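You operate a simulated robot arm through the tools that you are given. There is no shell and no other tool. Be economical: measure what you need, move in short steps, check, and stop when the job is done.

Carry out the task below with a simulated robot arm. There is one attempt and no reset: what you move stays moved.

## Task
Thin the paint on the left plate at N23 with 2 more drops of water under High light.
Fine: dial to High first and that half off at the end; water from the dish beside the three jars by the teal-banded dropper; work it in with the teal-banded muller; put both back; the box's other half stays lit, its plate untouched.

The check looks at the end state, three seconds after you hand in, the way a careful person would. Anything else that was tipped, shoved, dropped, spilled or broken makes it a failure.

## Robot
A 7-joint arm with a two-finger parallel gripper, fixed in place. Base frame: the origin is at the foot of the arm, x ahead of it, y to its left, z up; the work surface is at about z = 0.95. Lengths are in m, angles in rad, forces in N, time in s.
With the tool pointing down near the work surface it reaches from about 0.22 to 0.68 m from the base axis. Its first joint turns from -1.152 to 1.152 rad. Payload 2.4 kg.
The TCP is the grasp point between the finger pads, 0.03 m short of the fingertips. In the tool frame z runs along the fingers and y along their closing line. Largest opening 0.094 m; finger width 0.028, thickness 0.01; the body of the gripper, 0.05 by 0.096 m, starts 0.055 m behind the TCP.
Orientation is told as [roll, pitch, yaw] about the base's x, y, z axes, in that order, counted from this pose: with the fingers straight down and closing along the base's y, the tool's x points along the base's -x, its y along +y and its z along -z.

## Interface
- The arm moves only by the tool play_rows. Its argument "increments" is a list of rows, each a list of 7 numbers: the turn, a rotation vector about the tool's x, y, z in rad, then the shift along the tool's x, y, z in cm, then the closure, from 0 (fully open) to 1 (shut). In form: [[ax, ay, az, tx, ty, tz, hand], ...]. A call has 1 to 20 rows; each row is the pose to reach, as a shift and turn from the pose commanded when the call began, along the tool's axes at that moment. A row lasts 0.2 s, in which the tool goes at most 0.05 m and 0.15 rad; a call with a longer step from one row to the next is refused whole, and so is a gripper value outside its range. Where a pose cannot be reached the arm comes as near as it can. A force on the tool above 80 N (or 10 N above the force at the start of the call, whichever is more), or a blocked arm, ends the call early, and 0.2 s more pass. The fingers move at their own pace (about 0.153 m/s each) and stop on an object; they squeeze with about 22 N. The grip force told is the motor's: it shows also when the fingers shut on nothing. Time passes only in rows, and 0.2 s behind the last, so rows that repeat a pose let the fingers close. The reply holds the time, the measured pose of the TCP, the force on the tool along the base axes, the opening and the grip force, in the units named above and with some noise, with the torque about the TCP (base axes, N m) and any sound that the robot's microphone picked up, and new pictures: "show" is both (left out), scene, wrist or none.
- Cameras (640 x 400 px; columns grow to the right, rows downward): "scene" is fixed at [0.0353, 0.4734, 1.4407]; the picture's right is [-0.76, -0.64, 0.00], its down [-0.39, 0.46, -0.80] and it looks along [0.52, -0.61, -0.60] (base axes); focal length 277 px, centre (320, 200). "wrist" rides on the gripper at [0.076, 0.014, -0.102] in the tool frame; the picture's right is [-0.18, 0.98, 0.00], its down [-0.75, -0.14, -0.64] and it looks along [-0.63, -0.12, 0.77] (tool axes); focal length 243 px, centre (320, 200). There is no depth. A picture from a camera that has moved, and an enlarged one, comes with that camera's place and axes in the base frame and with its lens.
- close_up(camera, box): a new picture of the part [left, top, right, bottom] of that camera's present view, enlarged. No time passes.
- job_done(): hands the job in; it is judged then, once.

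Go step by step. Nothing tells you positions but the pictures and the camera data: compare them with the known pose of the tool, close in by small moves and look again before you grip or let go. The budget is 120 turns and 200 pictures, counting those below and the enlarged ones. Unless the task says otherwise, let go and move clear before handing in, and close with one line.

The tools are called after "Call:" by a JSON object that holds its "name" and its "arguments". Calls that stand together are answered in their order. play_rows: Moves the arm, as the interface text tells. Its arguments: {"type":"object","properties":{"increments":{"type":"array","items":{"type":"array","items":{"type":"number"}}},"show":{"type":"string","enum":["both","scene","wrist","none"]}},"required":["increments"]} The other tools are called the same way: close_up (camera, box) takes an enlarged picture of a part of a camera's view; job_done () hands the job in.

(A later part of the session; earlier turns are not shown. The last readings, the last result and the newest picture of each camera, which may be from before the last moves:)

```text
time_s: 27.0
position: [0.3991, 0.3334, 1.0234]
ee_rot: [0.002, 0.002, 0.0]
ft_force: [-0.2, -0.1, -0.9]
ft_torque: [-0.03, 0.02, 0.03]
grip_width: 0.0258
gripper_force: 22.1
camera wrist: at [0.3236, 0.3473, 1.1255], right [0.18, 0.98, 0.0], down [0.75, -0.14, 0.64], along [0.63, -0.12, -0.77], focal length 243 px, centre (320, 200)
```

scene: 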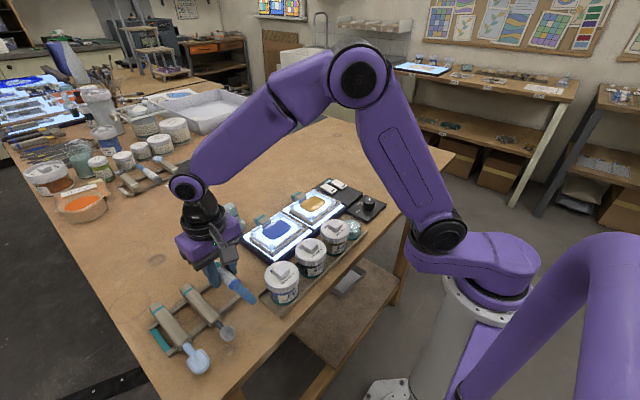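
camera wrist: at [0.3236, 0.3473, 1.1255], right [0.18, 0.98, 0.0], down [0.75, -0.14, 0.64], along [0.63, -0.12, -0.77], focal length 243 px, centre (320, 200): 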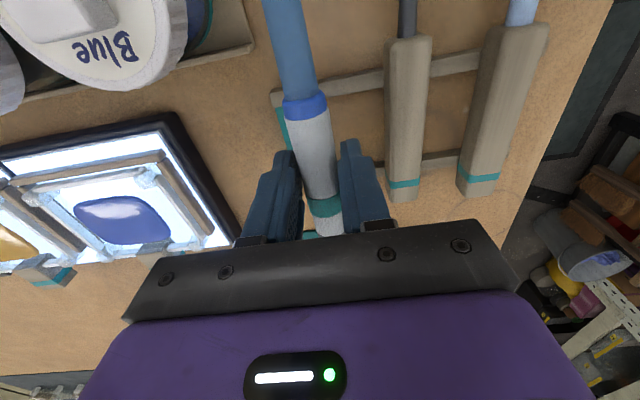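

Held firmly now (26 mm). Recorded rack pose: TCP (0.399, 0.334, 0.984). Lifting higher and tilting the nozzle down.

Call:
{"name": "play_rows", "arguments": {"increments": [[0, 0, 0, 0, 0, -4, 0.88], [0, 0, 0, 0, 0, -8, 0.88], [0, 0, 0, 0, 0, -12, 0.88], [0, 0, 0, 0, 0, -16, 0.88], [0, -0.14, 0, 0, 0, -16, 0.88], [0, -0.28, 0, 0, 0, -16, 0.88], [0, -0.42, 0, 0, 0, -16, 0.88], [0, -0.56, 0, 0, 0, -16, 0.88], [0, -0.7, 0, 0, 0, -16, 0.88], [0, -0.84, 0, 0, 0, -16, 0.88], [0, -0.9, 0, 0, 0, -16, 0.88], [0, -0.9, 0, 0, 0, -16, 0.88]]}}

Call:
{"name": "close_up", "arguments": {"camera": "scene", "box": [120, 130, 340, 280]}}

```text
time_s: 29.6
position: [0.4004, 0.3335, 1.1847]
ee_rot: [0.001, -0.9, 0.0]
ft_force: [0.3, -0.2, -0.7]
ft_torque: [0.02, -0.02, 0.01]
grip_width: 0.0262
gripper_force: 21.4
camera wrist: at [0.2719, 0.3477, 1.1886], right [0.11, 0.98, 0.14], down [-0.03, -0.14, 0.99], along [0.99, -0.12, 0.02], focal length 243 px, centre (320, 200)
```

scene: 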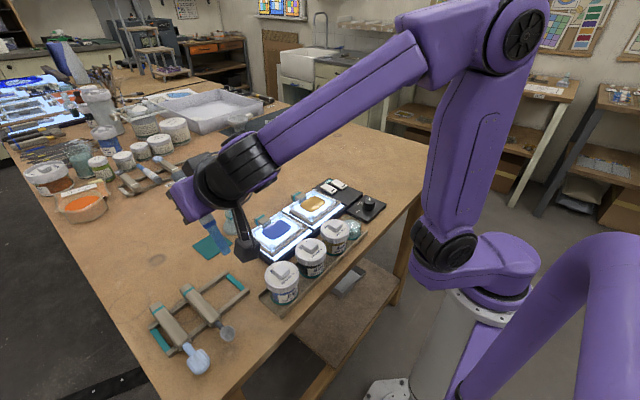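
wrist: 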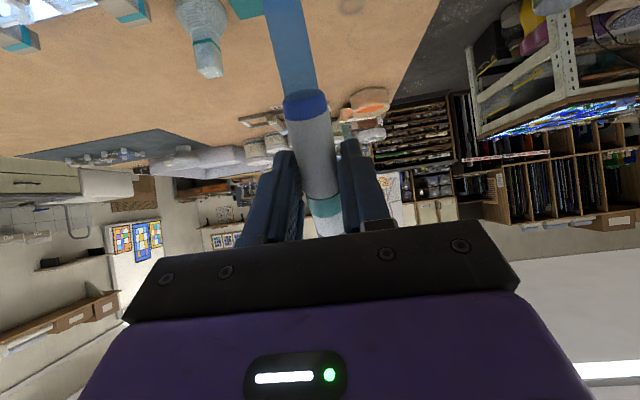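

```text
2.67 times, centred on (230, 205) of scene
camera zoom: at [0.0353, 0.4734, 1.4407], right [-0.76, -0.64, 0.0], down [-0.39, 0.46, -0.8], along [0.52, -0.61, -0.6], focal length 738 px, centre (560, 187)
```

zoom: 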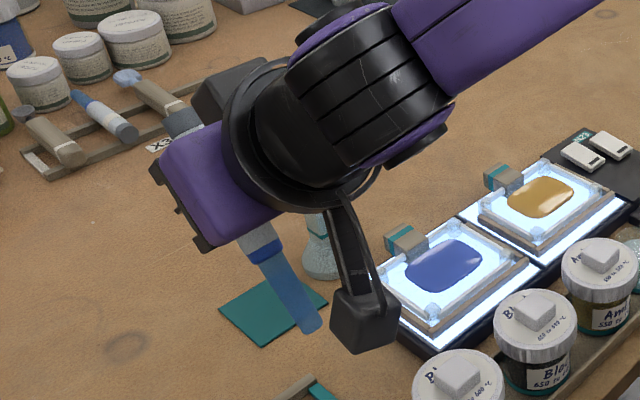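

The tip location matches my model (tip ≈ TCP + tool [0.094, 0, 0.02]). Moving over to the water dish at about (0.303, 0.036), still high.

Call:
{"name": "play_rows", "arguments": {"increments": [[0, 0, 0, 0.7, -4.2, -0.4, 0.88], [0, 0, 0, 1.4, -8.5, -0.9, 0.88], [0, 0, 0, 2.1, -12.7, -1.3, 0.88], [0, 0, 0, 2.8, -17, -1.7, 0.88], [0, 0, 0, 3.5, -21.2, -2.1, 0.88], [0, 0, 0, 4.2, -25.5, -2.6, 0.88], [0, 0, 0, 4.95, -29.75, -3.0, 0.88], [0, 0, 0, 4.95, -29.75, -3.0, 0.88]]}}

Call:
{"name": "close_up", "arguments": {"camera": "scene", "box": [280, 140, 430, 260]}}

Call:
{"name": "close_up", "arguments": {"camera": "wrist", "box": [180, 0, 420, 200]}}

```text
time_s: 31.4
position: [0.3431, 0.0354, 1.1631]
ee_rot: [0.001, -0.898, 0.0]
ft_force: [0.0, -0.3, -0.4]
ft_torque: [0.0, 0.02, 0.01]
grip_width: 0.0256
gripper_force: 22.3
camera wrist: at [0.2166, 0.0494, 1.167], right [0.11, 0.98, 0.14], down [-0.03, -0.14, 0.99], along [0.99, -0.12, 0.02], focal length 243 px, centre (320, 200)
```

scene: 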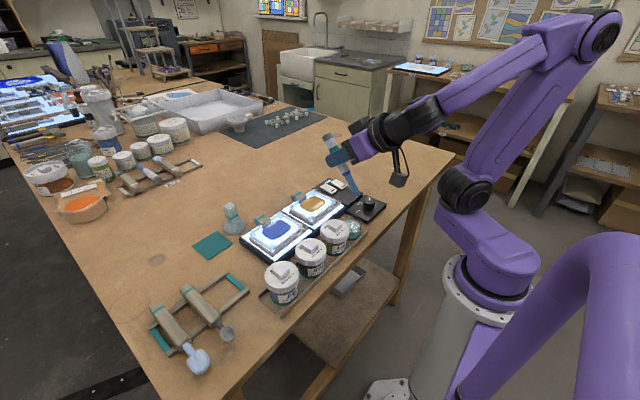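
wrist: 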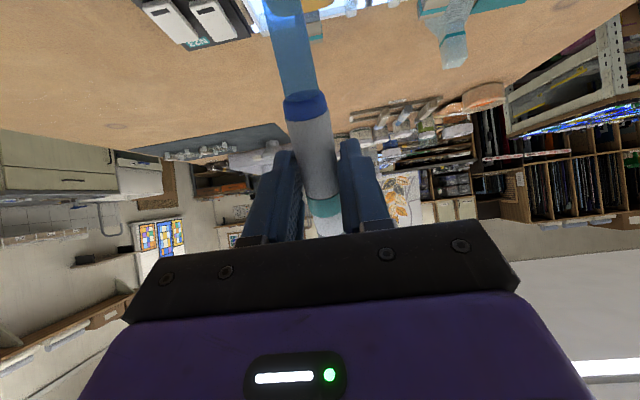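

```text
3.33 times, centred on (355, 200) of scene
camera zoom: at [0.0353, 0.4733, 1.4407], right [-0.76, -0.64, 0.0], down [-0.39, 0.46, -0.8], along [0.52, -0.61, -0.6], focal length 923 px, centre (203, 200)
```

zoom: 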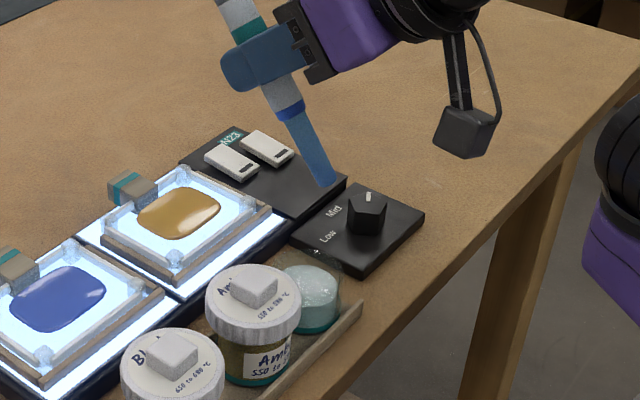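

```text
2.00 times, centred on (300, 100) of wrist
camera zoom: at [0.2166, 0.0494, 1.167], right [0.11, 0.98, 0.14], down [-0.03, -0.14, 0.99], along [0.99, -0.12, 0.02], focal length 485 px, centre (360, 400)
```

zoom: 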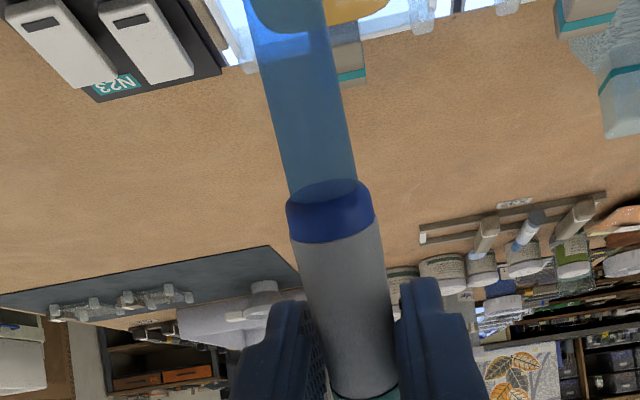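

The tip is above the dish area. I'll zoom on the dish to pin its centre and water level.

Call:
{"name": "close_up", "arguments": {"camera": "scene", "box": [325, 175, 395, 245]}}

```text
5.71 times, centred on (360, 210) of scene
camera zoom: at [0.0353, 0.4733, 1.4407], right [-0.76, -0.64, 0.0], down [-0.39, 0.46, -0.8], along [0.52, -0.61, -0.6], focal length 1583 px, centre (91, 143)
```

zoom: 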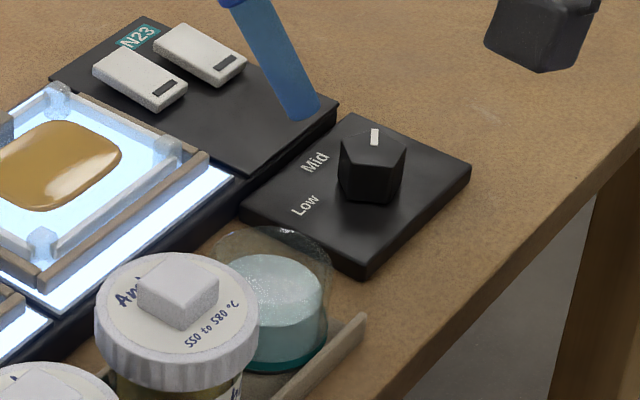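

Dish centre ≈ (0.307, 0.035), rim z≈0.99, water z≈0.978, inner radius ~22 mm. A steeper tilt (~1.2 rad) gives rim clearance; trying it above the dish.

Call:
{"name": "play_rows", "arguments": {"increments": [[0, -0.14, 0, 1.5, 0, 0, 0.88], [0, -0.28, 0, 3, 0, 0, 0.88], [0, -0.3, 0, 4.1, 0, 0.1, 0.88], [0, -0.3, 0, 4.1, 0, 0.1, 0.88]], "show": "scene"}}

Call:
{"name": "close_up", "arguments": {"camera": "scene", "box": [315, 165, 405, 255]}}

```text
time_s: 32.4
position: [0.3288, 0.0524, 1.1389]
ee_rot: [0.001, -1.199, 0.002]
ft_force: [0.5, 1.1, -0.8]
ft_torque: [0.02, 0.02, -0.03]
grip_width: 0.0254
gripper_force: 21.5
out of reach, approached as far as the arm can: row 2, 3, 4
```

scene: 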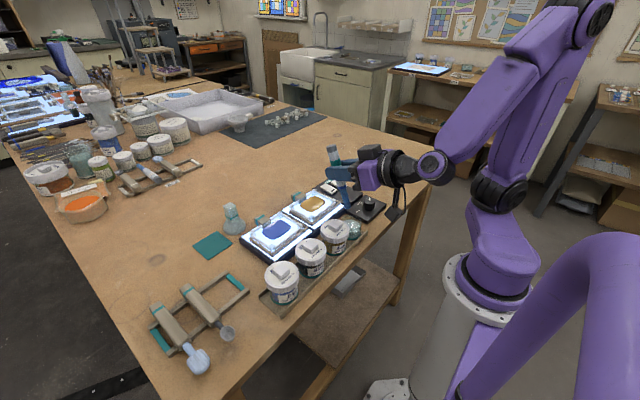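

```text
4.44 times, centred on (360, 210) of scene
camera zoom: at [0.0353, 0.4734, 1.4407], right [-0.76, -0.64, 0.0], down [-0.39, 0.46, -0.8], along [0.52, -0.61, -0.6], focal length 1231 px, centre (142, 156)
```

zoom: 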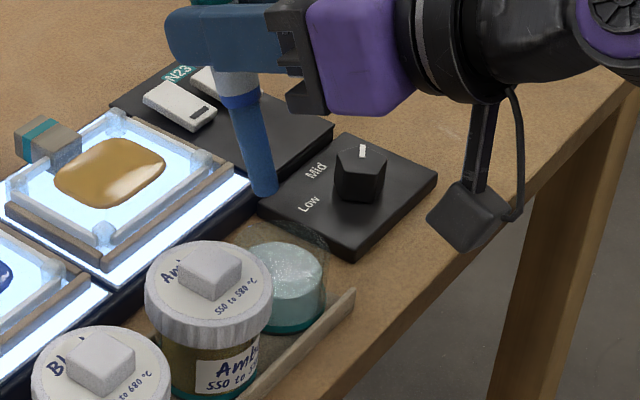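

Too close to the base for that tilt. I'll back out, then swing the hand so it approaches from the -y side instead, where there's more room.

Call:
{"name": "play_rows", "arguments": {"increments": [[0, 0.14, 0, -2, 0, 1, 0.88], [0, 0.2, 0, -5, 0, 3, 0.88], [0, 0.2, 0, -5, 0, 3, 0.88]], "show": "none"}}

```text
time_s: 33.2
position: [0.3756, 0.0511, 1.1741]
ee_rot: [0.001, -0.998, 0.0]
ft_force: [-0.2, -0.5, -0.6]
ft_torque: [0.01, 0.03, 0.01]
grip_width: 0.0252
gripper_force: 21.7
```

Jar clearance rules out the side approach; a tilt of 1.0 rad straight-on with a shallow dip should clear the rim. Moving the tip to ~2 cm above the dish.

Call:
{"name": "play_rows", "arguments": {"increments": [[0, 0, 0, 0, -1.6, 0, 0.88], [0, 0, 0, 2.8, -1.6, 0.2, 0.88], [0, 0, 0, 5.6, -1.6, 0.4, 0.88], [0, 0, 0, 8.4, -1.6, 0.6, 0.88], [0, 0, 0, 8.4, -1.6, 0.6, 0.88]], "show": "scene"}}

Call:
{"name": "close_up", "arguments": {"camera": "scene", "box": [325, 175, 395, 245]}}

```text
time_s: 34.4
position: [0.3363, 0.0373, 1.1018]
ee_rot: [-0.003, -0.998, 0.0]
ft_force: [-0.2, 0.8, -0.4]
ft_torque: [-0.02, 0.02, 0.02]
grip_width: 0.0214
gripper_force: 21.9
out of reach, approached as far as the arm can: row 4, 5
```

scene: 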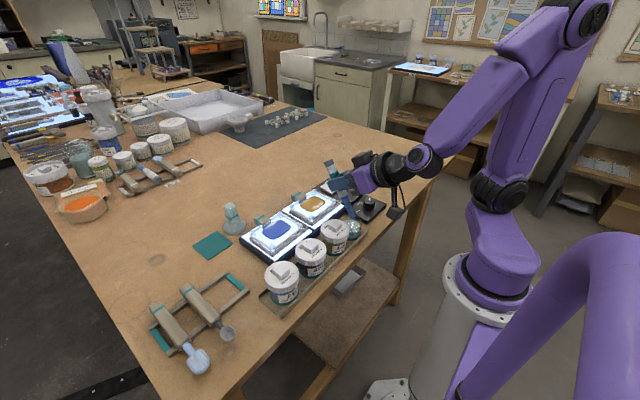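

```text
5.71 times, centred on (360, 210) of scene
camera zoom: at [0.0353, 0.4734, 1.4407], right [-0.76, -0.64, 0.0], down [-0.39, 0.46, -0.8], along [0.52, -0.61, -0.6], focal length 1583 px, centre (91, 143)
```

zoom: 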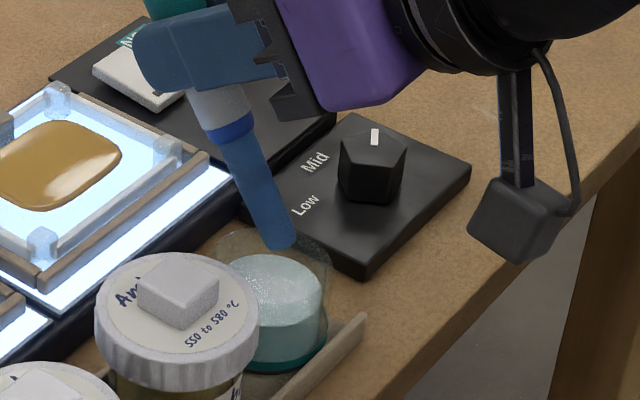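

The tip is right over the dish (measured ≈ (0.302, 0.037, 1.010)). The grip width dropped from 26 to 21 mm, so I'll check whether the dropper is soft or slipping.

Call:
{"name": "play_rows", "arguments": {"increments": [[0, 0, 0, 0, 0, 0, 0.88], [0, 0, 0, 0, 0, 0, 0.88]], "show": "wrist"}}

Call:
{"name": "close_up", "arguments": {"camera": "wrist", "box": [200, 0, 440, 250]}}

Call:
{"name": "close_up", "arguments": {"camera": "scene", "box": [310, 140, 400, 230]}}

```text
time_s: 35.0
position: [0.3357, 0.038, 1.1015]
ee_rot: [-0.002, -0.998, 0.001]
ft_force: [0.5, 0.5, -0.7]
ft_torque: [-0.01, 0.06, 0.04]
grip_width: 0.0212
gripper_force: 22.0
camera wrist: at [0.2093, 0.0518, 1.0939], right [0.1, 0.98, 0.15], down [-0.13, -0.14, 0.98], along [0.99, -0.12, 0.11], focal length 243 px, centre (320, 200)
```

wrist: 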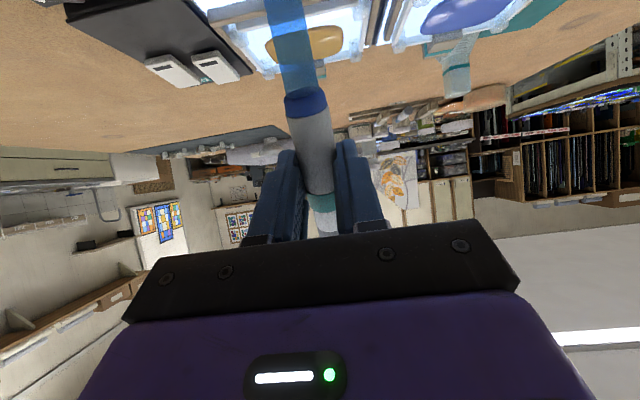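

```text
1.60 times, centred on (320, 125) of wrist
camera zoom: at [0.2093, 0.0518, 1.0939], right [0.1, 0.98, 0.15], down [-0.13, -0.14, 0.98], along [0.99, -0.12, 0.11], focal length 388 px, centre (320, 320)
```

zoom: 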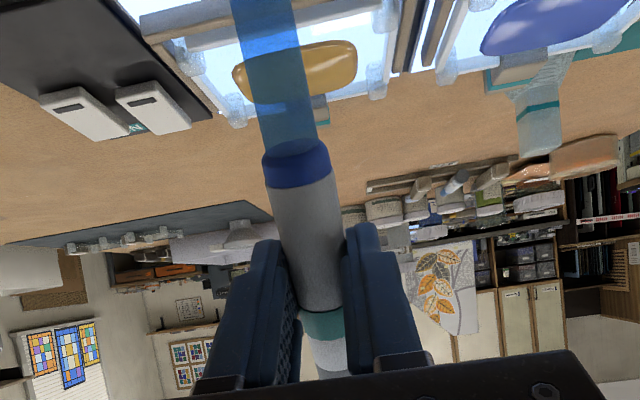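

```text
4.44 times, centred on (355, 185) of scene
camera zoom: at [0.0353, 0.4734, 1.4407], right [-0.76, -0.64, 0.0], down [-0.39, 0.46, -0.8], along [0.52, -0.61, -0.6], focal length 1231 px, centre (164, 267)
```

zoom: 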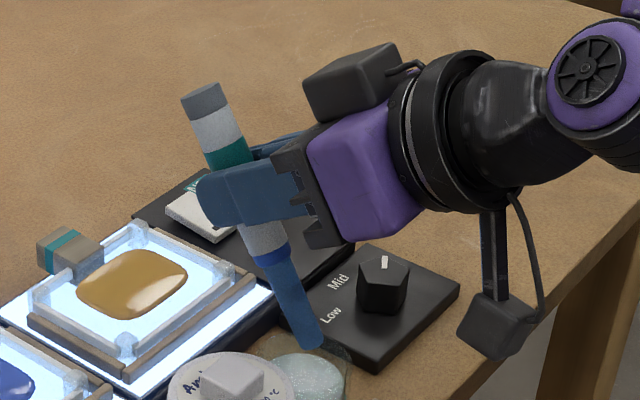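

No slip: tip agrees with the model and the dropper sits well in the pads. Lowering 1 cm to test reach.

Call:
{"name": "play_rows", "arguments": {"increments": [[0, 0, 0, 0.42, 0, 0.27, 0.88], [0, 0, 0, 0.84, 0, 0.54, 0.88], [0, 0, 0, 0.84, 0, 0.54, 0.88]], "show": "none"}}

```text
time_s: 35.8
position: [0.3385, 0.0407, 1.094]
ee_rot: [-0.003, -0.999, 0.002]
ft_force: [0.0, 0.9, -1.9]
ft_torque: [0.0, 0.0, -0.03]
grip_width: 0.0213
gripper_force: 21.5
out of reach, approached as far as the arm can: row 2, 3
```

Can't go lower at this tilt. I'll raise, ease the tilt to 0.9 and yaw the hand about 0.7 rad so the wrist comes from the -y/-x side.

Call:
{"name": "play_rows", "arguments": {"increments": [[0, 0, 0, -2.5, 0, -1.6, 0.88], [0, 0.1, 0, -5.5, 0, -3.0, 0.88], [0, 0.1, 0, -7, 0, -3.0, 0.88], [0, 0.1, 0, -7, 0, -3.0, 0.88]], "show": "none"}}

```text
time_s: 36.8
position: [0.3521, 0.0406, 1.1703]
ee_rot: [0.0, -0.898, 0.003]
ft_force: [-0.7, 0.7, -1.0]
ft_torque: [-0.01, 0.02, 0.0]
grip_width: 0.0214
gripper_force: 21.9
```

Call:
{"name": "play_rows", "arguments": {"increments": [[-0.11, 0, -0.087, 0, 0, 0, 0.88], [-0.22, 0, -0.174, 0, 0, 0, 0.88], [-0.33, 0, -0.261, 0, 0.5, 0, 0.88], [-0.44, 0, -0.348, 0, 1, 0, 0.88], [-0.548, 0, -0.435, 0, 1.7, 0, 0.88], [-0.548, 0, -0.435, 2.1, 1.7, 0.5, 0.88], [-0.548, 0, -0.435, 4.3, 1.7, 1.05, 0.88], [-0.548, 0, -0.435, 4.3, 1.7, 1.05, 0.88]], "show": "scene"}}

Call:
{"name": "close_up", "arguments": {"camera": "scene", "box": [315, 155, 405, 245]}}

```text
time_s: 38.6
position: [0.3343, 0.0573, 1.1288]
ee_rot: [0.0, -0.899, 0.699]
ft_force: [0.8, 0.0, -0.4]
ft_torque: [-0.02, 0.0, -0.01]
grip_width: 0.0213
gripper_force: 22.1
out of reach, approached as far as the arm can: row 5, 6
```

scene: 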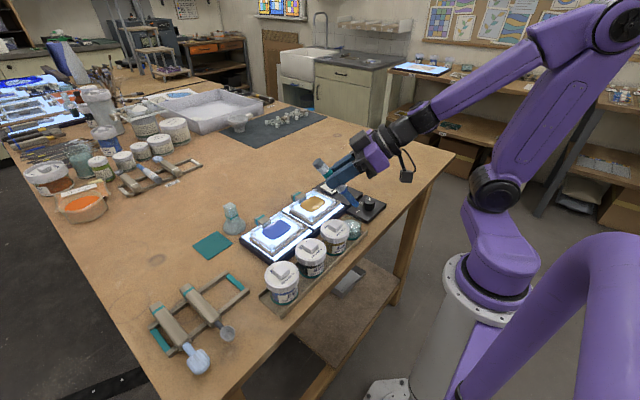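

```text
4.44 times, centred on (360, 200) of scene
camera zoom: at [0.0353, 0.4734, 1.4407], right [-0.76, -0.64, 0.0], down [-0.39, 0.46, -0.8], along [0.52, -0.61, -0.6], focal length 1231 px, centre (142, 200)
```

zoom: 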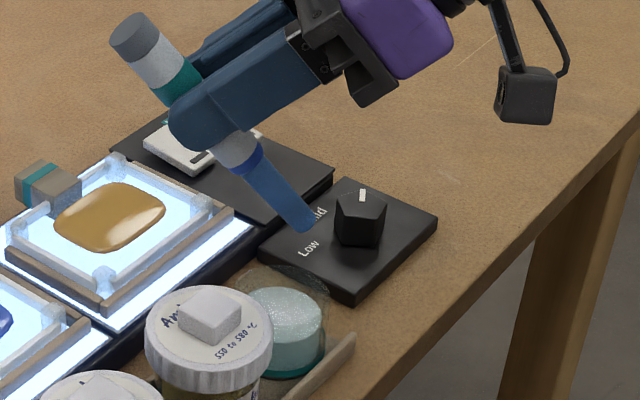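

Tip verified at (0.301, 0.030, 1.043). Lowering 5 cm to the rim level.

Call:
{"name": "play_rows", "arguments": {"increments": [[0, 0, 0, 1.57, 0, 1.24, 0.88], [0, 0, 0, 3.13, 0, 2.49, 0.88], [0, 0, 0, 3.92, 0, 3.11, 0.88], [0, 0, 0, 3.92, 0, 3.11, 0.88]], "show": "none"}}

Call:
{"name": "close_up", "arguments": {"camera": "scene", "box": [315, 170, 405, 260]}}

```text
time_s: 39.6
position: [0.3504, 0.0666, 1.0859]
ee_rot: [0.0, -0.898, 0.701]
ft_force: [0.2, 0.7, -1.5]
ft_torque: [-0.04, 0.03, -0.01]
grip_width: 0.021
gripper_force: 22.1
out of reach, approached as far as the arm can: row 1, 2, 3, 4
```

```text
4.44 times, centred on (360, 215) of scene
camera zoom: at [0.0353, 0.4734, 1.4407], right [-0.76, -0.64, 0.0], down [-0.39, 0.46, -0.8], along [0.52, -0.61, -0.6], focal length 1231 px, centre (142, 133)
```

zoom: 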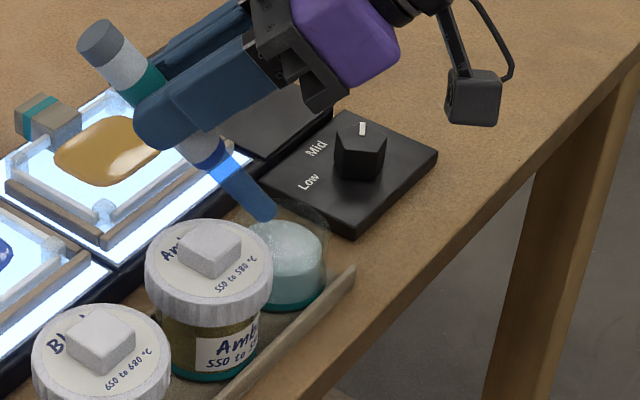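

Reach is limited by the wrist there. A straight-on approach with less tilt (0.75 rad) should reach; raising and re-orienting.

Call:
{"name": "play_rows", "arguments": {"increments": [[0, 0, 0, -3, 0, -2.4, 0.88], [0, 0, 0, -5.5, 0, -4.3, 0.88], [0.11, 0, 0.087, -5.5, 0, -4.3, 0.88], [0.22, 0, 0.174, -5.5, 0, -4.3, 0.88], [0.33, 0, 0.261, -5.5, 0, -4.3, 0.88], [0.44, 0, 0.348, -5.5, 0, -4.3, 0.88], [0.548, 0, 0.435, -5.5, 0, -4.3, 0.88], [0.548, 0, 0.435, -5.5, 0, -4.3, 0.88]], "show": "none"}}

```text
time_s: 41.4
position: [0.3499, 0.067, 1.1582]
ee_rot: [-0.006, -0.9, 0.009]
ft_force: [-0.3, -0.2, -0.8]
ft_torque: [0.01, -0.02, 0.03]
grip_width: 0.0212
gripper_force: 22.0
out of reach, approached as far as the arm can: row 4, 5
```

Call:
{"name": "play_rows", "arguments": {"increments": [[0, 0.15, 0, 0, -3.2, 0, 0.88], [0, 0.15, 0, 2.2, -3.2, 1.9, 0.88], [0, 0.15, 0, 4.42, -3.2, 3.77, 0.88], [0, 0.15, 0, 4.42, -3.2, 3.77, 0.88]], "show": "none"}}

Call:
{"name": "close_up", "arguments": {"camera": "scene", "box": [315, 170, 405, 260]}}

```text
time_s: 42.4
position: [0.3517, 0.0346, 1.0991]
ee_rot: [0.001, -0.749, 0.001]
ft_force: [-0.6, -0.2, -1.2]
ft_torque: [0.0, -0.01, -0.02]
grip_width: 0.0212
gripper_force: 21.8
```

```text
4.44 times, centred on (360, 215) of scene
camera zoom: at [0.0353, 0.4734, 1.4407], right [-0.76, -0.64, 0.0], down [-0.39, 0.46, -0.8], along [0.52, -0.61, -0.6], focal length 1231 px, centre (142, 133)
```

zoom: 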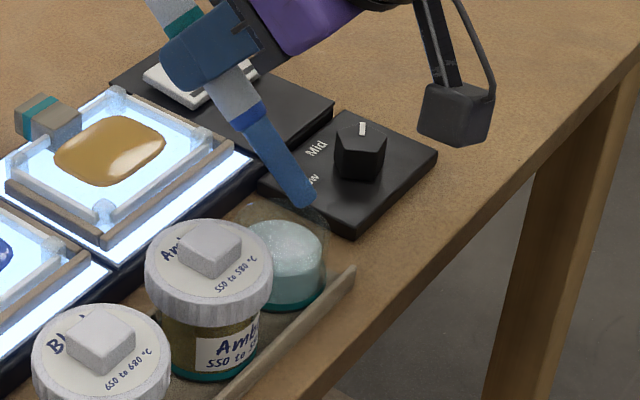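

Call:
{"name": "play_rows", "arguments": {"increments": [[0, 0, 0, 0.85, 0, 0.91, 0.88], [0, 0, 0, 1.7, 0, 1.83, 0.88], [0, 0, 0, 1.7, 0, 1.83, 0.88]], "show": "none"}}

Call:
{"name": "close_up", "arguments": {"camera": "scene", "box": [325, 185, 385, 245]}}

```text
time_s: 43.2
position: [0.352, 0.0335, 1.074]
ee_rot: [0.001, -0.75, 0.003]
ft_force: [-0.2, 0.6, -0.7]
ft_torque: [0.0, -0.02, 0.01]
grip_width: 0.0212
gripper_force: 22.0
```

```text
6.67 times, centred on (355, 215) of scene
camera zoom: at [0.0353, 0.4734, 1.4407], right [-0.76, -0.64, 0.0], down [-0.39, 0.46, -0.8], along [0.52, -0.61, -0.6], focal length 1846 px, centre (87, 100)
```

zoom: 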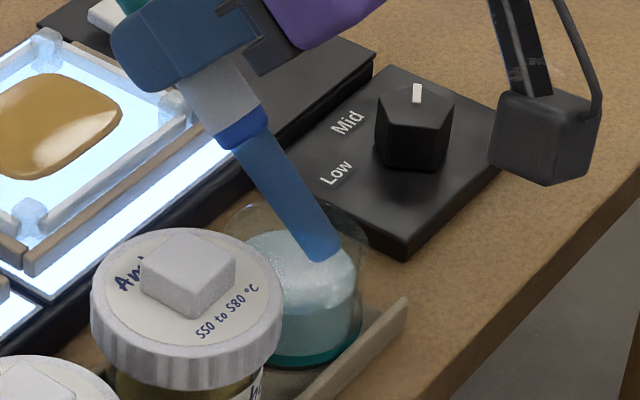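

Reachable, and the nozzle is inside the rim. Lowering ~2 cm so its end is in the water.

Call:
{"name": "play_rows", "arguments": {"increments": [[0, 0, 0, 0.48, 0, 0.51, 0.88], [0, 0, 0, 0.95, 0, 1.02, 0.88], [0, 0, 0, 1.43, 0, 1.54, 0.88], [0, 0, 0, 1.43, 0, 1.54, 0.88]], "show": "none"}}

Call:
{"name": "close_up", "arguments": {"camera": "scene", "box": [325, 185, 385, 245]}}

```text
time_s: 44.2
position: [0.3504, 0.033, 1.054]
ee_rot: [0.0, -0.748, 0.001]
ft_force: [-0.7, 0.2, -0.8]
ft_torque: [0.01, 0.01, 0.01]
grip_width: 0.0212
gripper_force: 22.0
```

```text
6.67 times, centred on (355, 215) of scene
camera zoom: at [0.0353, 0.4734, 1.4407], right [-0.76, -0.64, 0.0], down [-0.39, 0.46, -0.8], along [0.52, -0.61, -0.6], focal length 1846 px, centre (87, 100)
```

zoom: 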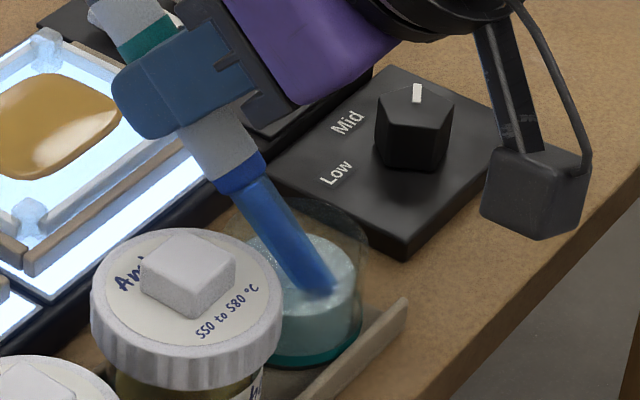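

The nozzle end is under the water. Now I test the squeeze: easing the closure slightly while watching width and force.

Call:
{"name": "play_rows", "arguments": {"increments": [[0, 0, 0, 0, 0, 0, 0.8], [0, 0, 0, 0, 0, 0, 0.8]], "show": "none"}}

Call:
{"name": "play_rows", "arguments": {"increments": [[0, 0, 0, 0, 0, 0, 0.785], [0, 0, 0, 0, 0, 0, 0.785]], "show": "none"}}

```text
time_s: 44.8
position: [0.3512, 0.0343, 1.0537]
ee_rot: [0.0, -0.748, 0.001]
ft_force: [0.4, 0.3, -0.9]
ft_torque: [-0.01, 0.02, -0.03]
grip_width: 0.0214
gripper_force: 21.6
```

```text
time_s: 45.4
position: [0.3515, 0.0336, 1.0543]
ee_rot: [0.0, -0.748, 0.0]
ft_force: [0.4, -0.3, -1.3]
ft_torque: [0.04, -0.02, 0.02]
grip_width: 0.0212
gripper_force: 22.1
```

Call:
{"name": "play_rows", "arguments": {"increments": [[0, 0, 0, 0, 0, 0, 1], [0, 0, 0, 0, 0, 0, 1], [0, 0, 0, 0, 0, 0, 1]], "show": "none"}}

```text
time_s: 46.2
position: [0.3513, 0.0344, 1.0541]
ee_rot: [-0.001, -0.75, 0.001]
ft_force: [-0.5, 0.1, -0.6]
ft_torque: [0.01, -0.01, -0.01]
grip_width: 0.0211
gripper_force: 22.1
```

Visually the body is still ~25.6 mm wide while the gap is 21 mm, so the body is compressed: a squeezed bulb. Easing a bit further to let it draw water.

Call:
{"name": "play_rows", "arguments": {"increments": [[0, 0, 0, 0, 0, 0, 0.77], [0, 0, 0, 0, 0, 0, 0.77]], "show": "none"}}

```text
time_s: 46.8
position: [0.3519, 0.0338, 1.0547]
ee_rot: [0.001, -0.748, 0.002]
ft_force: [-0.1, 0.5, -1.4]
ft_torque: [0.02, -0.01, 0.0]
grip_width: 0.0222
gripper_force: 1.2
```

Call:
{"name": "play_rows", "arguments": {"increments": [[0, 0, 0, 0, 0, 0, 0.77], [0, 0, 0, 0, 0, 0, 0.77]], "show": "none"}}

Call:
{"name": "close_up", "arguments": {"camera": "scene", "box": [315, 165, 385, 245]}}

```text
time_s: 47.4
position: [0.3515, 0.0338, 1.0533]
ee_rot: [0.001, -0.749, 0.001]
ft_force: [-0.5, 0.4, -0.4]
ft_torque: [0.01, 0.01, -0.02]
grip_width: 0.0223
gripper_force: 0.4
```

```text
5.00 times, centred on (350, 205) of scene
camera zoom: at [0.0353, 0.4734, 1.4407], right [-0.76, -0.64, 0.0], down [-0.39, 0.46, -0.8], along [0.52, -0.61, -0.6], focal length 1385 px, centre (170, 175)
```

zoom: 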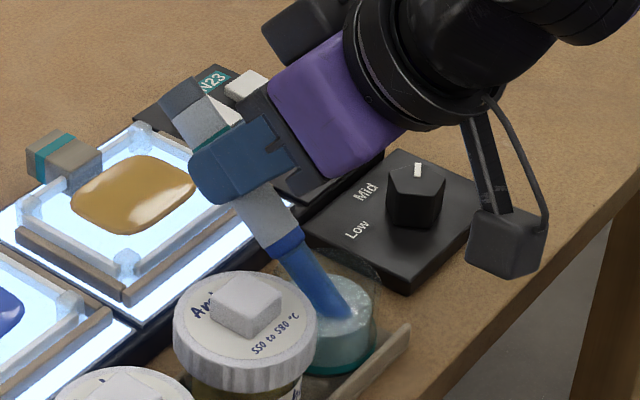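

Call:
{"name": "play_rows", "arguments": {"increments": [[0, 0, 0, 0, 0, 0, 0.75], [0, 0, 0, 0, 0, 0, 0.75]], "show": "none"}}

Call:
{"name": "close_up", "arguments": {"camera": "scene", "box": [315, 165, 385, 245]}}

```text
time_s: 48.0
position: [0.3514, 0.0343, 1.0537]
ee_rot: [0.002, -0.747, 0.002]
ft_force: [0.4, -1.1, -0.2]
ft_torque: [0.03, -0.02, 0.0]
grip_width: 0.0239
gripper_force: 0.1
```

```text
5.00 times, centred on (350, 205) of scene
camera zoom: at [0.0353, 0.4734, 1.4407], right [-0.76, -0.64, 0.0], down [-0.39, 0.46, -0.8], along [0.52, -0.61, -0.6], focal length 1385 px, centre (170, 175)
```

zoom: 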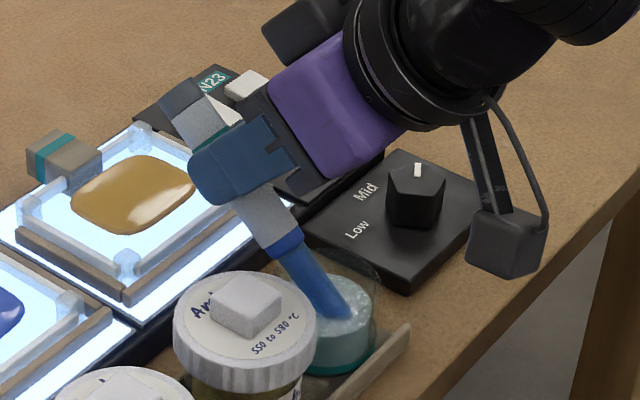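

Call:
{"name": "play_rows", "arguments": {"increments": [[0, 0, 0, 0, 0, 0, 0.8], [0, 0, 0, 0, 0, 0, 0.85], [0, 0, 0, 0, 0, 0, 0.85]], "show": "none"}}

Call:
{"name": "close_up", "arguments": {"camera": "scene", "box": [315, 165, 385, 245]}}

```text
time_s: 48.8
position: [0.3516, 0.0341, 1.0539]
ee_rot: [0.0, -0.748, 0.001]
ft_force: [-1.1, 1.4, 0.0]
ft_torque: [0.07, 0.02, -0.06]
grip_width: 0.0211
gripper_force: 22.2
```

```text
5.00 times, centred on (350, 205) of scene
camera zoom: at [0.0353, 0.4734, 1.4407], right [-0.76, -0.64, 0.0], down [-0.39, 0.46, -0.8], along [0.52, -0.61, -0.6], focal length 1385 px, centre (170, 175)
```

zoom: 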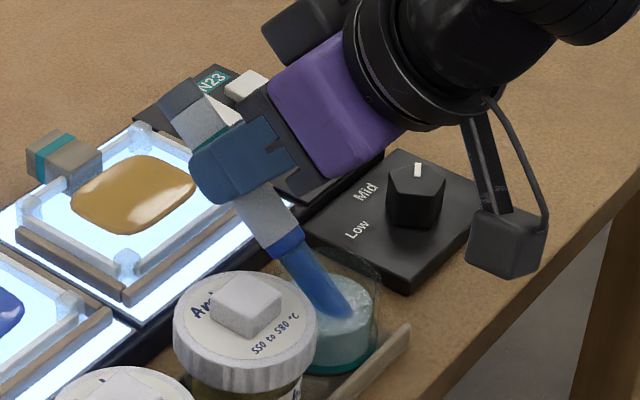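

Unchanged position throughout. I'll test whether the bulb re-expands: open a little more, wait, then close gently and read the width where force appears.

Call:
{"name": "play_rows", "arguments": {"increments": [[0, 0, 0, 0, 0, 0, 0.75], [0, 0, 0, 0, 0, 0, 0.735], [0, 0, 0, 0, 0, 0, 0.735], [0, 0, 0, 0, 0, 0, 0.735], [0, 0, 0, 0, 0, 0, 0.735]], "show": "none"}}

Call:
{"name": "close_up", "arguments": {"camera": "scene", "box": [315, 165, 385, 245]}}

```text
time_s: 50.0
position: [0.3509, 0.0347, 1.054]
ee_rot: [-0.001, -0.749, 0.001]
ft_force: [0.8, 0.2, 0.8]
ft_torque: [0.0, 0.0, -0.02]
grip_width: 0.0249
gripper_force: 0.1
```

```text
5.00 times, centred on (350, 205) of scene
camera zoom: at [0.0353, 0.4734, 1.4407], right [-0.76, -0.64, 0.0], down [-0.39, 0.46, -0.8], along [0.52, -0.61, -0.6], focal length 1385 px, centre (170, 175)
```

zoom: 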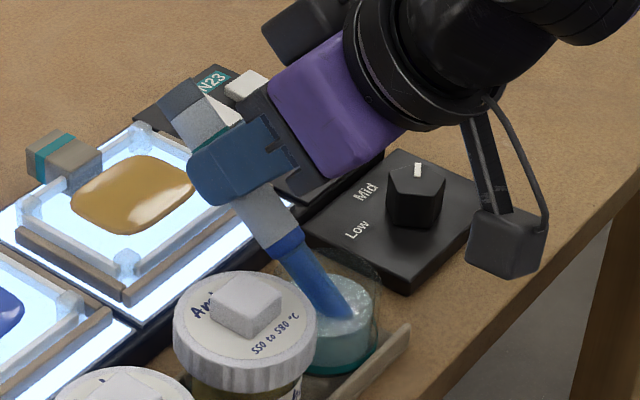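

Call:
{"name": "play_rows", "arguments": {"increments": [[0, 0, 0, 0, 0, 0, 0.75], [0, 0, 0, 0, 0, 0, 0.75]], "show": "none"}}

Call:
{"name": "play_rows", "arguments": {"increments": [[0, 0, 0, 0, 0, 0, 0.77], [0, 0, 0, 0, 0, 0, 0.77]], "show": "none"}}

Call:
{"name": "play_rows", "arguments": {"increments": [[0, 0, 0, 0, 0, 0, 0.778], [0, 0, 0, 0, 0, 0, 0.778]], "show": "none"}}

Call:
{"name": "play_rows", "arguments": {"increments": [[0, 0, 0, 0, 0, 0, 0.8], [0, 0, 0, 0, 0, 0, 0.88], [0, 0, 0, 0, 0, 0, 0.88]], "show": "none"}}

```text
time_s: 50.6
position: [0.3515, 0.0332, 1.0553]
ee_rot: [0.001, -0.748, 0.003]
ft_force: [-0.6, 0.4, -1.0]
ft_torque: [0.01, -0.02, -0.01]
grip_width: 0.0236
gripper_force: 0.0
```

```text
time_s: 51.2
position: [0.3512, 0.0335, 1.0548]
ee_rot: [0.001, -0.75, 0.003]
ft_force: [-0.2, 1.0, 0.1]
ft_torque: [0.01, 0.03, 0.03]
grip_width: 0.0222
gripper_force: 0.6
```

```text
time_s: 51.8
position: [0.352, 0.0341, 1.0547]
ee_rot: [-0.001, -0.749, 0.004]
ft_force: [0.9, -0.4, 0.0]
ft_torque: [-0.01, -0.03, -0.03]
grip_width: 0.0219
gripper_force: 1.1
```

```text
time_s: 52.6
position: [0.3524, 0.0346, 1.0548]
ee_rot: [-0.001, -0.748, 0.002]
ft_force: [0.3, 1.6, 1.4]
ft_torque: [0.04, 0.04, -0.02]
grip_width: 0.0213
gripper_force: 22.1
```

The body seems rigid at ~21 mm in this hold. I've dwelt in the water with a squeeze–release; lifting out to inspect the nozzle.

Call:
{"name": "play_rows", "arguments": {"increments": [[0, 0, 0, -0.7, 0, -0.75, 0.88], [0, 0, 0, -1.7, 0, -1.83, 0.88], [0, 0, 0, -3.4, 0, -3.66, 0.88], [0, 0, 0, -5.5, 0, -5.9, 0.88], [0, 0, 0, -5.5, 0, -5.9, 0.88]], "show": "none"}}

Call:
{"name": "close_up", "arguments": {"camera": "scene", "box": [315, 145, 385, 245]}}

Call:
{"name": "close_up", "arguments": {"camera": "wrist", "box": [200, 0, 440, 250]}}

```text
time_s: 53.8
position: [0.3516, 0.0329, 1.1333]
ee_rot: [-0.001, -0.749, 0.001]
ft_force: [0.2, 0.4, -0.8]
ft_torque: [0.04, 0.02, -0.02]
grip_width: 0.0213
gripper_force: 22.2
```

```text
4.00 times, centred on (350, 195) of scene
camera zoom: at [0.0353, 0.4734, 1.4407], right [-0.76, -0.64, 0.0], down [-0.39, 0.46, -0.8], along [0.52, -0.61, -0.6], focal length 1108 px, centre (200, 220)
```

zoom: 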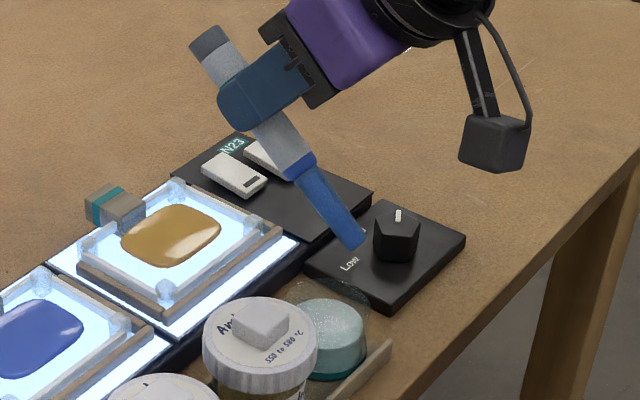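

```text
1.60 times, centred on (320, 125) of wrist
camera zoom: at [0.2262, 0.047, 1.1571], right [0.13, 0.98, 0.13], down [0.12, -0.14, 0.98], along [0.98, -0.12, -0.13], focal length 388 px, centre (320, 320)
```

zoom: 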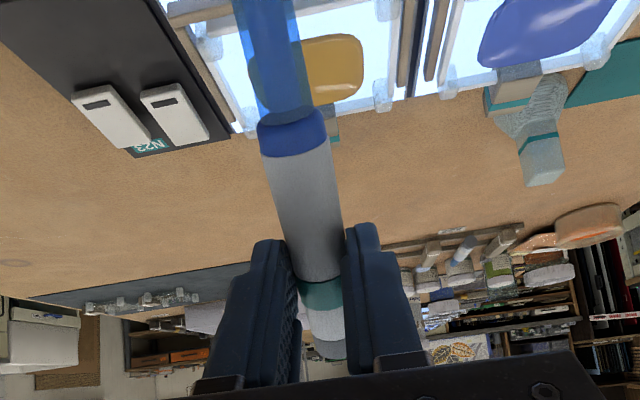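

Now carrying it over the jars (not over the amber plate) to above the left (blue) plate's paint at about (0.433, 0.166).

Call:
{"name": "play_rows", "arguments": {"increments": [[0, 0, 0, -2.04, 0, -2.2, 0.88], [0, 0, 0, -2.04, 4.4, -2.2, 0.88], [0, 0, 0, -2.04, 8.8, -2.2, 0.88], [0, 0, 0, -2.04, 13.3, -2.2, 0.88], [0, 0, 0, -5.3, 13.3, 0.9, 0.88], [0, 0, 0, -8.6, 13.3, 4, 0.88], [0, 0, 0, -12, 13.3, 7.07, 0.88], [0, 0, 0, -12, 13.3, 7.07, 0.88]], "show": "scene"}}

Call:
{"name": "close_up", "arguments": {"camera": "scene", "box": [220, 150, 340, 270]}}

```text
time_s: 55.6
position: [0.4894, 0.1674, 1.1634]
ee_rot: [0.0, -0.748, 0.001]
ft_force: [0.4, -0.4, 0.5]
ft_torque: [0.01, -0.03, 0.01]
grip_width: 0.0215
gripper_force: 22.0
```

scene: 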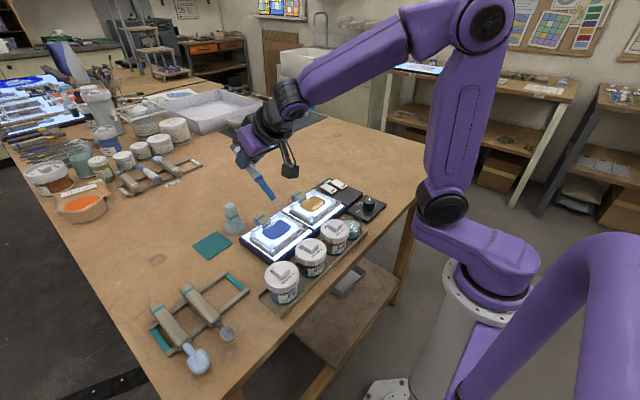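

```text
3.33 times, centred on (280, 210) of scene
camera zoom: at [0.0353, 0.4734, 1.4407], right [-0.76, -0.64, 0.0], down [-0.39, 0.46, -0.8], along [0.52, -0.61, -0.6], focal length 923 px, centre (453, 167)
```

zoom: 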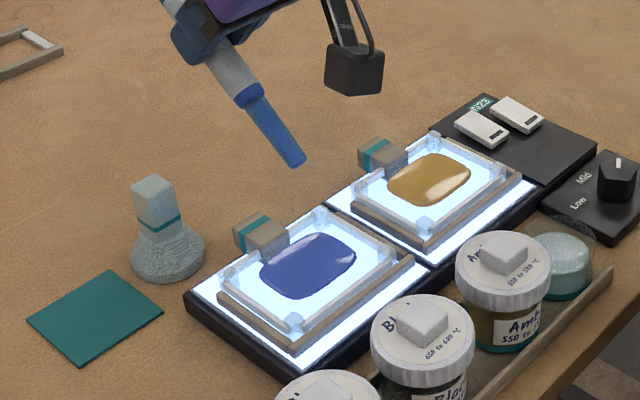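

Positioning the tip ~3–4 cm above the blue paint with a steeper tilt.

Call:
{"name": "play_rows", "arguments": {"increments": [[0, -0.15, 0, 1.5, -0.1, 0.5, 0.88], [0, -0.3, 0, 3, -0.1, 1, 0.88], [0, -0.3, 0, 5.5, -0.1, 1.97, 0.88], [0, -0.3, 0, 5.5, -0.1, 1.97, 0.88]], "show": "none"}}

Call:
{"name": "close_up", "arguments": {"camera": "scene", "box": [220, 150, 340, 270]}}

```text
time_s: 56.6
position: [0.4605, 0.1666, 1.111]
ee_rot: [-0.001, -1.048, 0.003]
ft_force: [0.5, 0.4, -0.6]
ft_torque: [0.02, -0.01, -0.04]
grip_width: 0.0215
gripper_force: 21.9
```

```text
3.33 times, centred on (280, 210) of scene
camera zoom: at [0.0353, 0.4734, 1.4407], right [-0.76, -0.64, 0.0], down [-0.39, 0.46, -0.8], along [0.52, -0.61, -0.6], focal length 923 px, centre (453, 167)
```

zoom: 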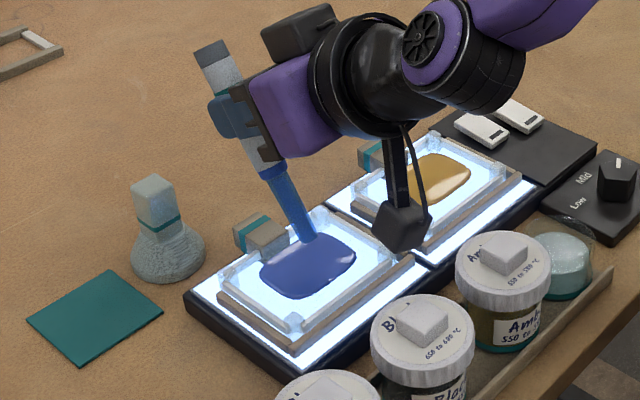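

Call:
{"name": "play_rows", "arguments": {"increments": [[0, 0, 0, 0, 0, 0, 0.88], [0, 0, 0, 0, 0, 0, 0.88], [0, 0, 0, 0, 0, 0, 0.88], [0, 0, 0, 0, 0, 0, 0.88], [0, 0, 0, 0, 0, 0, 1], [0, 0, 0, 0, 0, 0, 1], [0, 0, 0, 0, 0, 0, 1]], "show": "none"}}

Call:
{"name": "close_up", "arguments": {"camera": "scene", "box": [230, 170, 330, 270]}}

```text
time_s: 58.2
position: [0.462, 0.1669, 1.1126]
ee_rot: [0.0, -1.049, 0.002]
ft_force: [0.3, -0.2, -1.3]
ft_torque: [-0.01, -0.01, 0.03]
grip_width: 0.0214
gripper_force: 21.8
```

```text
4.00 times, centred on (280, 220) of scene
camera zoom: at [0.0353, 0.4734, 1.4407], right [-0.76, -0.64, 0.0], down [-0.39, 0.46, -0.8], along [0.52, -0.61, -0.6], focal length 1108 px, centre (480, 120)
```

zoom: 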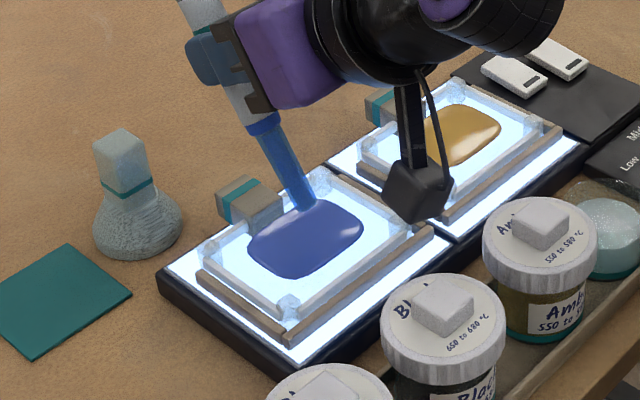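

No drop and no sound yet. I'll lower the tip stepwise toward the paint and watch for a drop.

Call:
{"name": "play_rows", "arguments": {"increments": [[0, 0, 0, 0.87, 0, 0.5, 0.88], [0, 0, 0, 1.3, 0, 0.75, 0.88], [0, 0, 0, 1.3, 0, 0.75, 0.88], [0, 0, 0, 1.3, 0, 0.75, 0.88]], "show": "none"}}

Call:
{"name": "close_up", "arguments": {"camera": "scene", "box": [240, 190, 310, 260]}}

```text
time_s: 59.2
position: [0.4601, 0.1669, 1.0975]
ee_rot: [0.001, -1.05, 0.002]
ft_force: [0.2, -0.1, -1.5]
ft_torque: [0.03, -0.01, 0.02]
grip_width: 0.0211
gripper_force: 22.3
```

```text
5.71 times, centred on (275, 225) of scene
camera zoom: at [0.0353, 0.4734, 1.4407], right [-0.76, -0.64, 0.0], down [-0.39, 0.46, -0.8], along [0.52, -0.61, -0.6], focal length 1583 px, centre (577, 57)
```

zoom: 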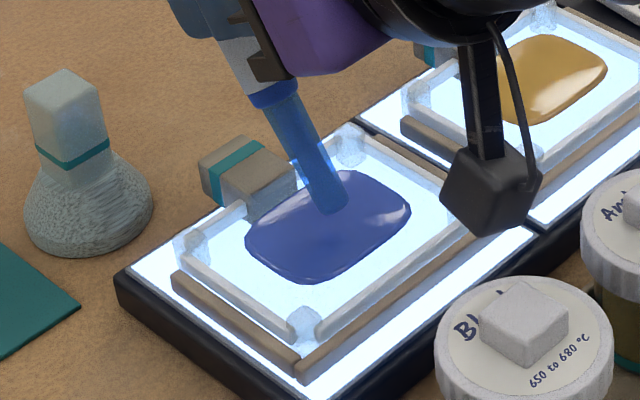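

Still none. Trying a brief ease-and-squeeze pulse (light contact retained) over the paint.

Call:
{"name": "play_rows", "arguments": {"increments": [[0, 0, 0, 0, 0, 0, 0.78], [0, 0, 0, 0, 0, 0, 0.88], [0, 0, 0, 0, 0, 0, 0.88]], "show": "none"}}

Call:
{"name": "close_up", "arguments": {"camera": "scene", "box": [240, 190, 310, 260]}}

```text
time_s: 60.0
position: [0.4606, 0.1652, 1.0988]
ee_rot: [0.001, -1.049, 0.003]
ft_force: [0.3, 0.5, 0.7]
ft_torque: [-0.01, 0.04, 0.03]
grip_width: 0.0215
gripper_force: 22.6
```

```text
5.71 times, centred on (275, 225) of scene
camera zoom: at [0.0353, 0.4734, 1.4407], right [-0.76, -0.64, 0.0], down [-0.39, 0.46, -0.8], along [0.52, -0.61, -0.6], focal length 1583 px, centre (577, 57)
```

zoom: 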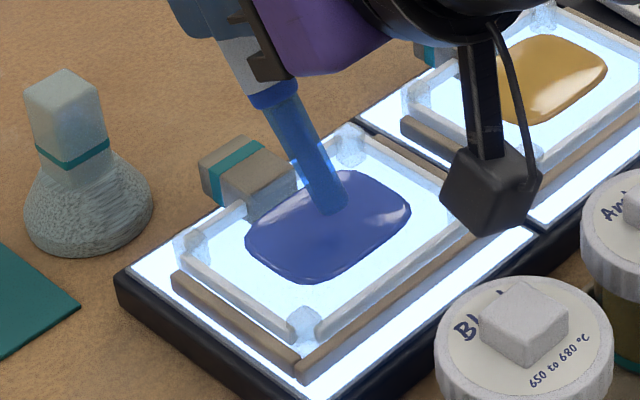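

Call:
{"name": "play_rows", "arguments": {"increments": [[0, 0, 0, 0.43, 0, 0.25, 0.88], [0, 0, 0, 0.87, 0, 0.5, 0.88], [0, 0, 0, 0.87, 0, 0.5, 0.88]], "show": "none"}}

Call:
{"name": "close_up", "arguments": {"camera": "scene", "box": [240, 190, 310, 260]}}

```text
time_s: 60.8
position: [0.4601, 0.1668, 1.0884]
ee_rot: [0.001, -1.053, 0.0]
ft_force: [-0.8, -0.4, 8.1]
ft_torque: [-0.03, 0.37, -0.01]
grip_width: 0.0213
gripper_force: 21.8
```

```text
5.71 times, centred on (275, 225) of scene
camera zoom: at [0.0352, 0.4733, 1.4407], right [-0.76, -0.64, 0.0], down [-0.39, 0.46, -0.8], along [0.52, -0.61, -0.6], focal length 1583 px, centre (577, 57)
```

zoom: 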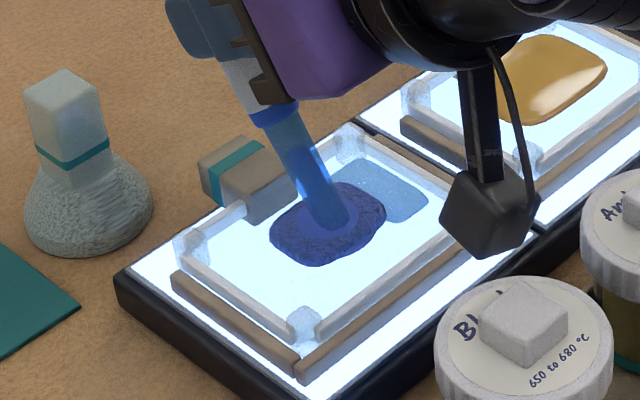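

Contact with the plate at 8 N, and the paint's look changed (granular blob plus watery patch). Lifting 1.5 cm to look.

Call:
{"name": "play_rows", "arguments": {"increments": [[0, 0, 0, -0.65, 0, -0.37, 0.88], [0, 0, 0, -1.3, 0, -0.75, 0.88], [0, 0, 0, -2.6, 0, -1.5, 0.88], [0, 0, 0, -2.6, 0, -1.5, 0.88]], "show": "none"}}

Call:
{"name": "close_up", "arguments": {"camera": "scene", "box": [240, 190, 310, 260]}}

Call:
{"name": "close_up", "arguments": {"camera": "wrist", "box": [200, 0, 440, 200]}}

```text
time_s: 61.8
position: [0.4614, 0.1681, 1.1171]
ee_rot: [0.0, -1.048, 0.002]
ft_force: [-0.1, -0.5, -1.4]
ft_torque: [0.03, 0.01, -0.04]
grip_width: 0.0214
gripper_force: 22.6
```

```text
5.71 times, centred on (275, 225) of scene
camera zoom: at [0.0353, 0.4734, 1.4407], right [-0.76, -0.64, 0.0], down [-0.39, 0.46, -0.8], along [0.52, -0.61, -0.6], focal length 1583 px, centre (577, 57)
```

zoom: 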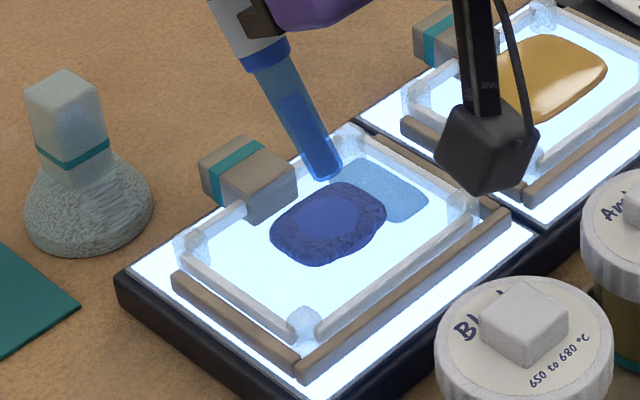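

```text
2.00 times, centred on (320, 100) of wrist
camera zoom: at [0.3337, 0.181, 1.1032], right [0.09, 0.98, 0.16], down [-0.18, -0.14, 0.97], along [0.98, -0.12, 0.16], focal length 485 px, centre (320, 400)
```

zoom: 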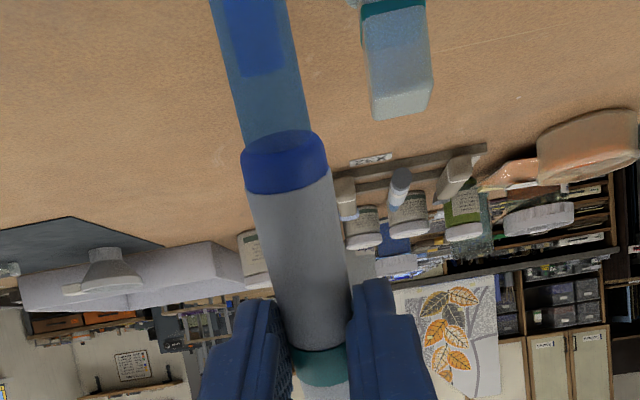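

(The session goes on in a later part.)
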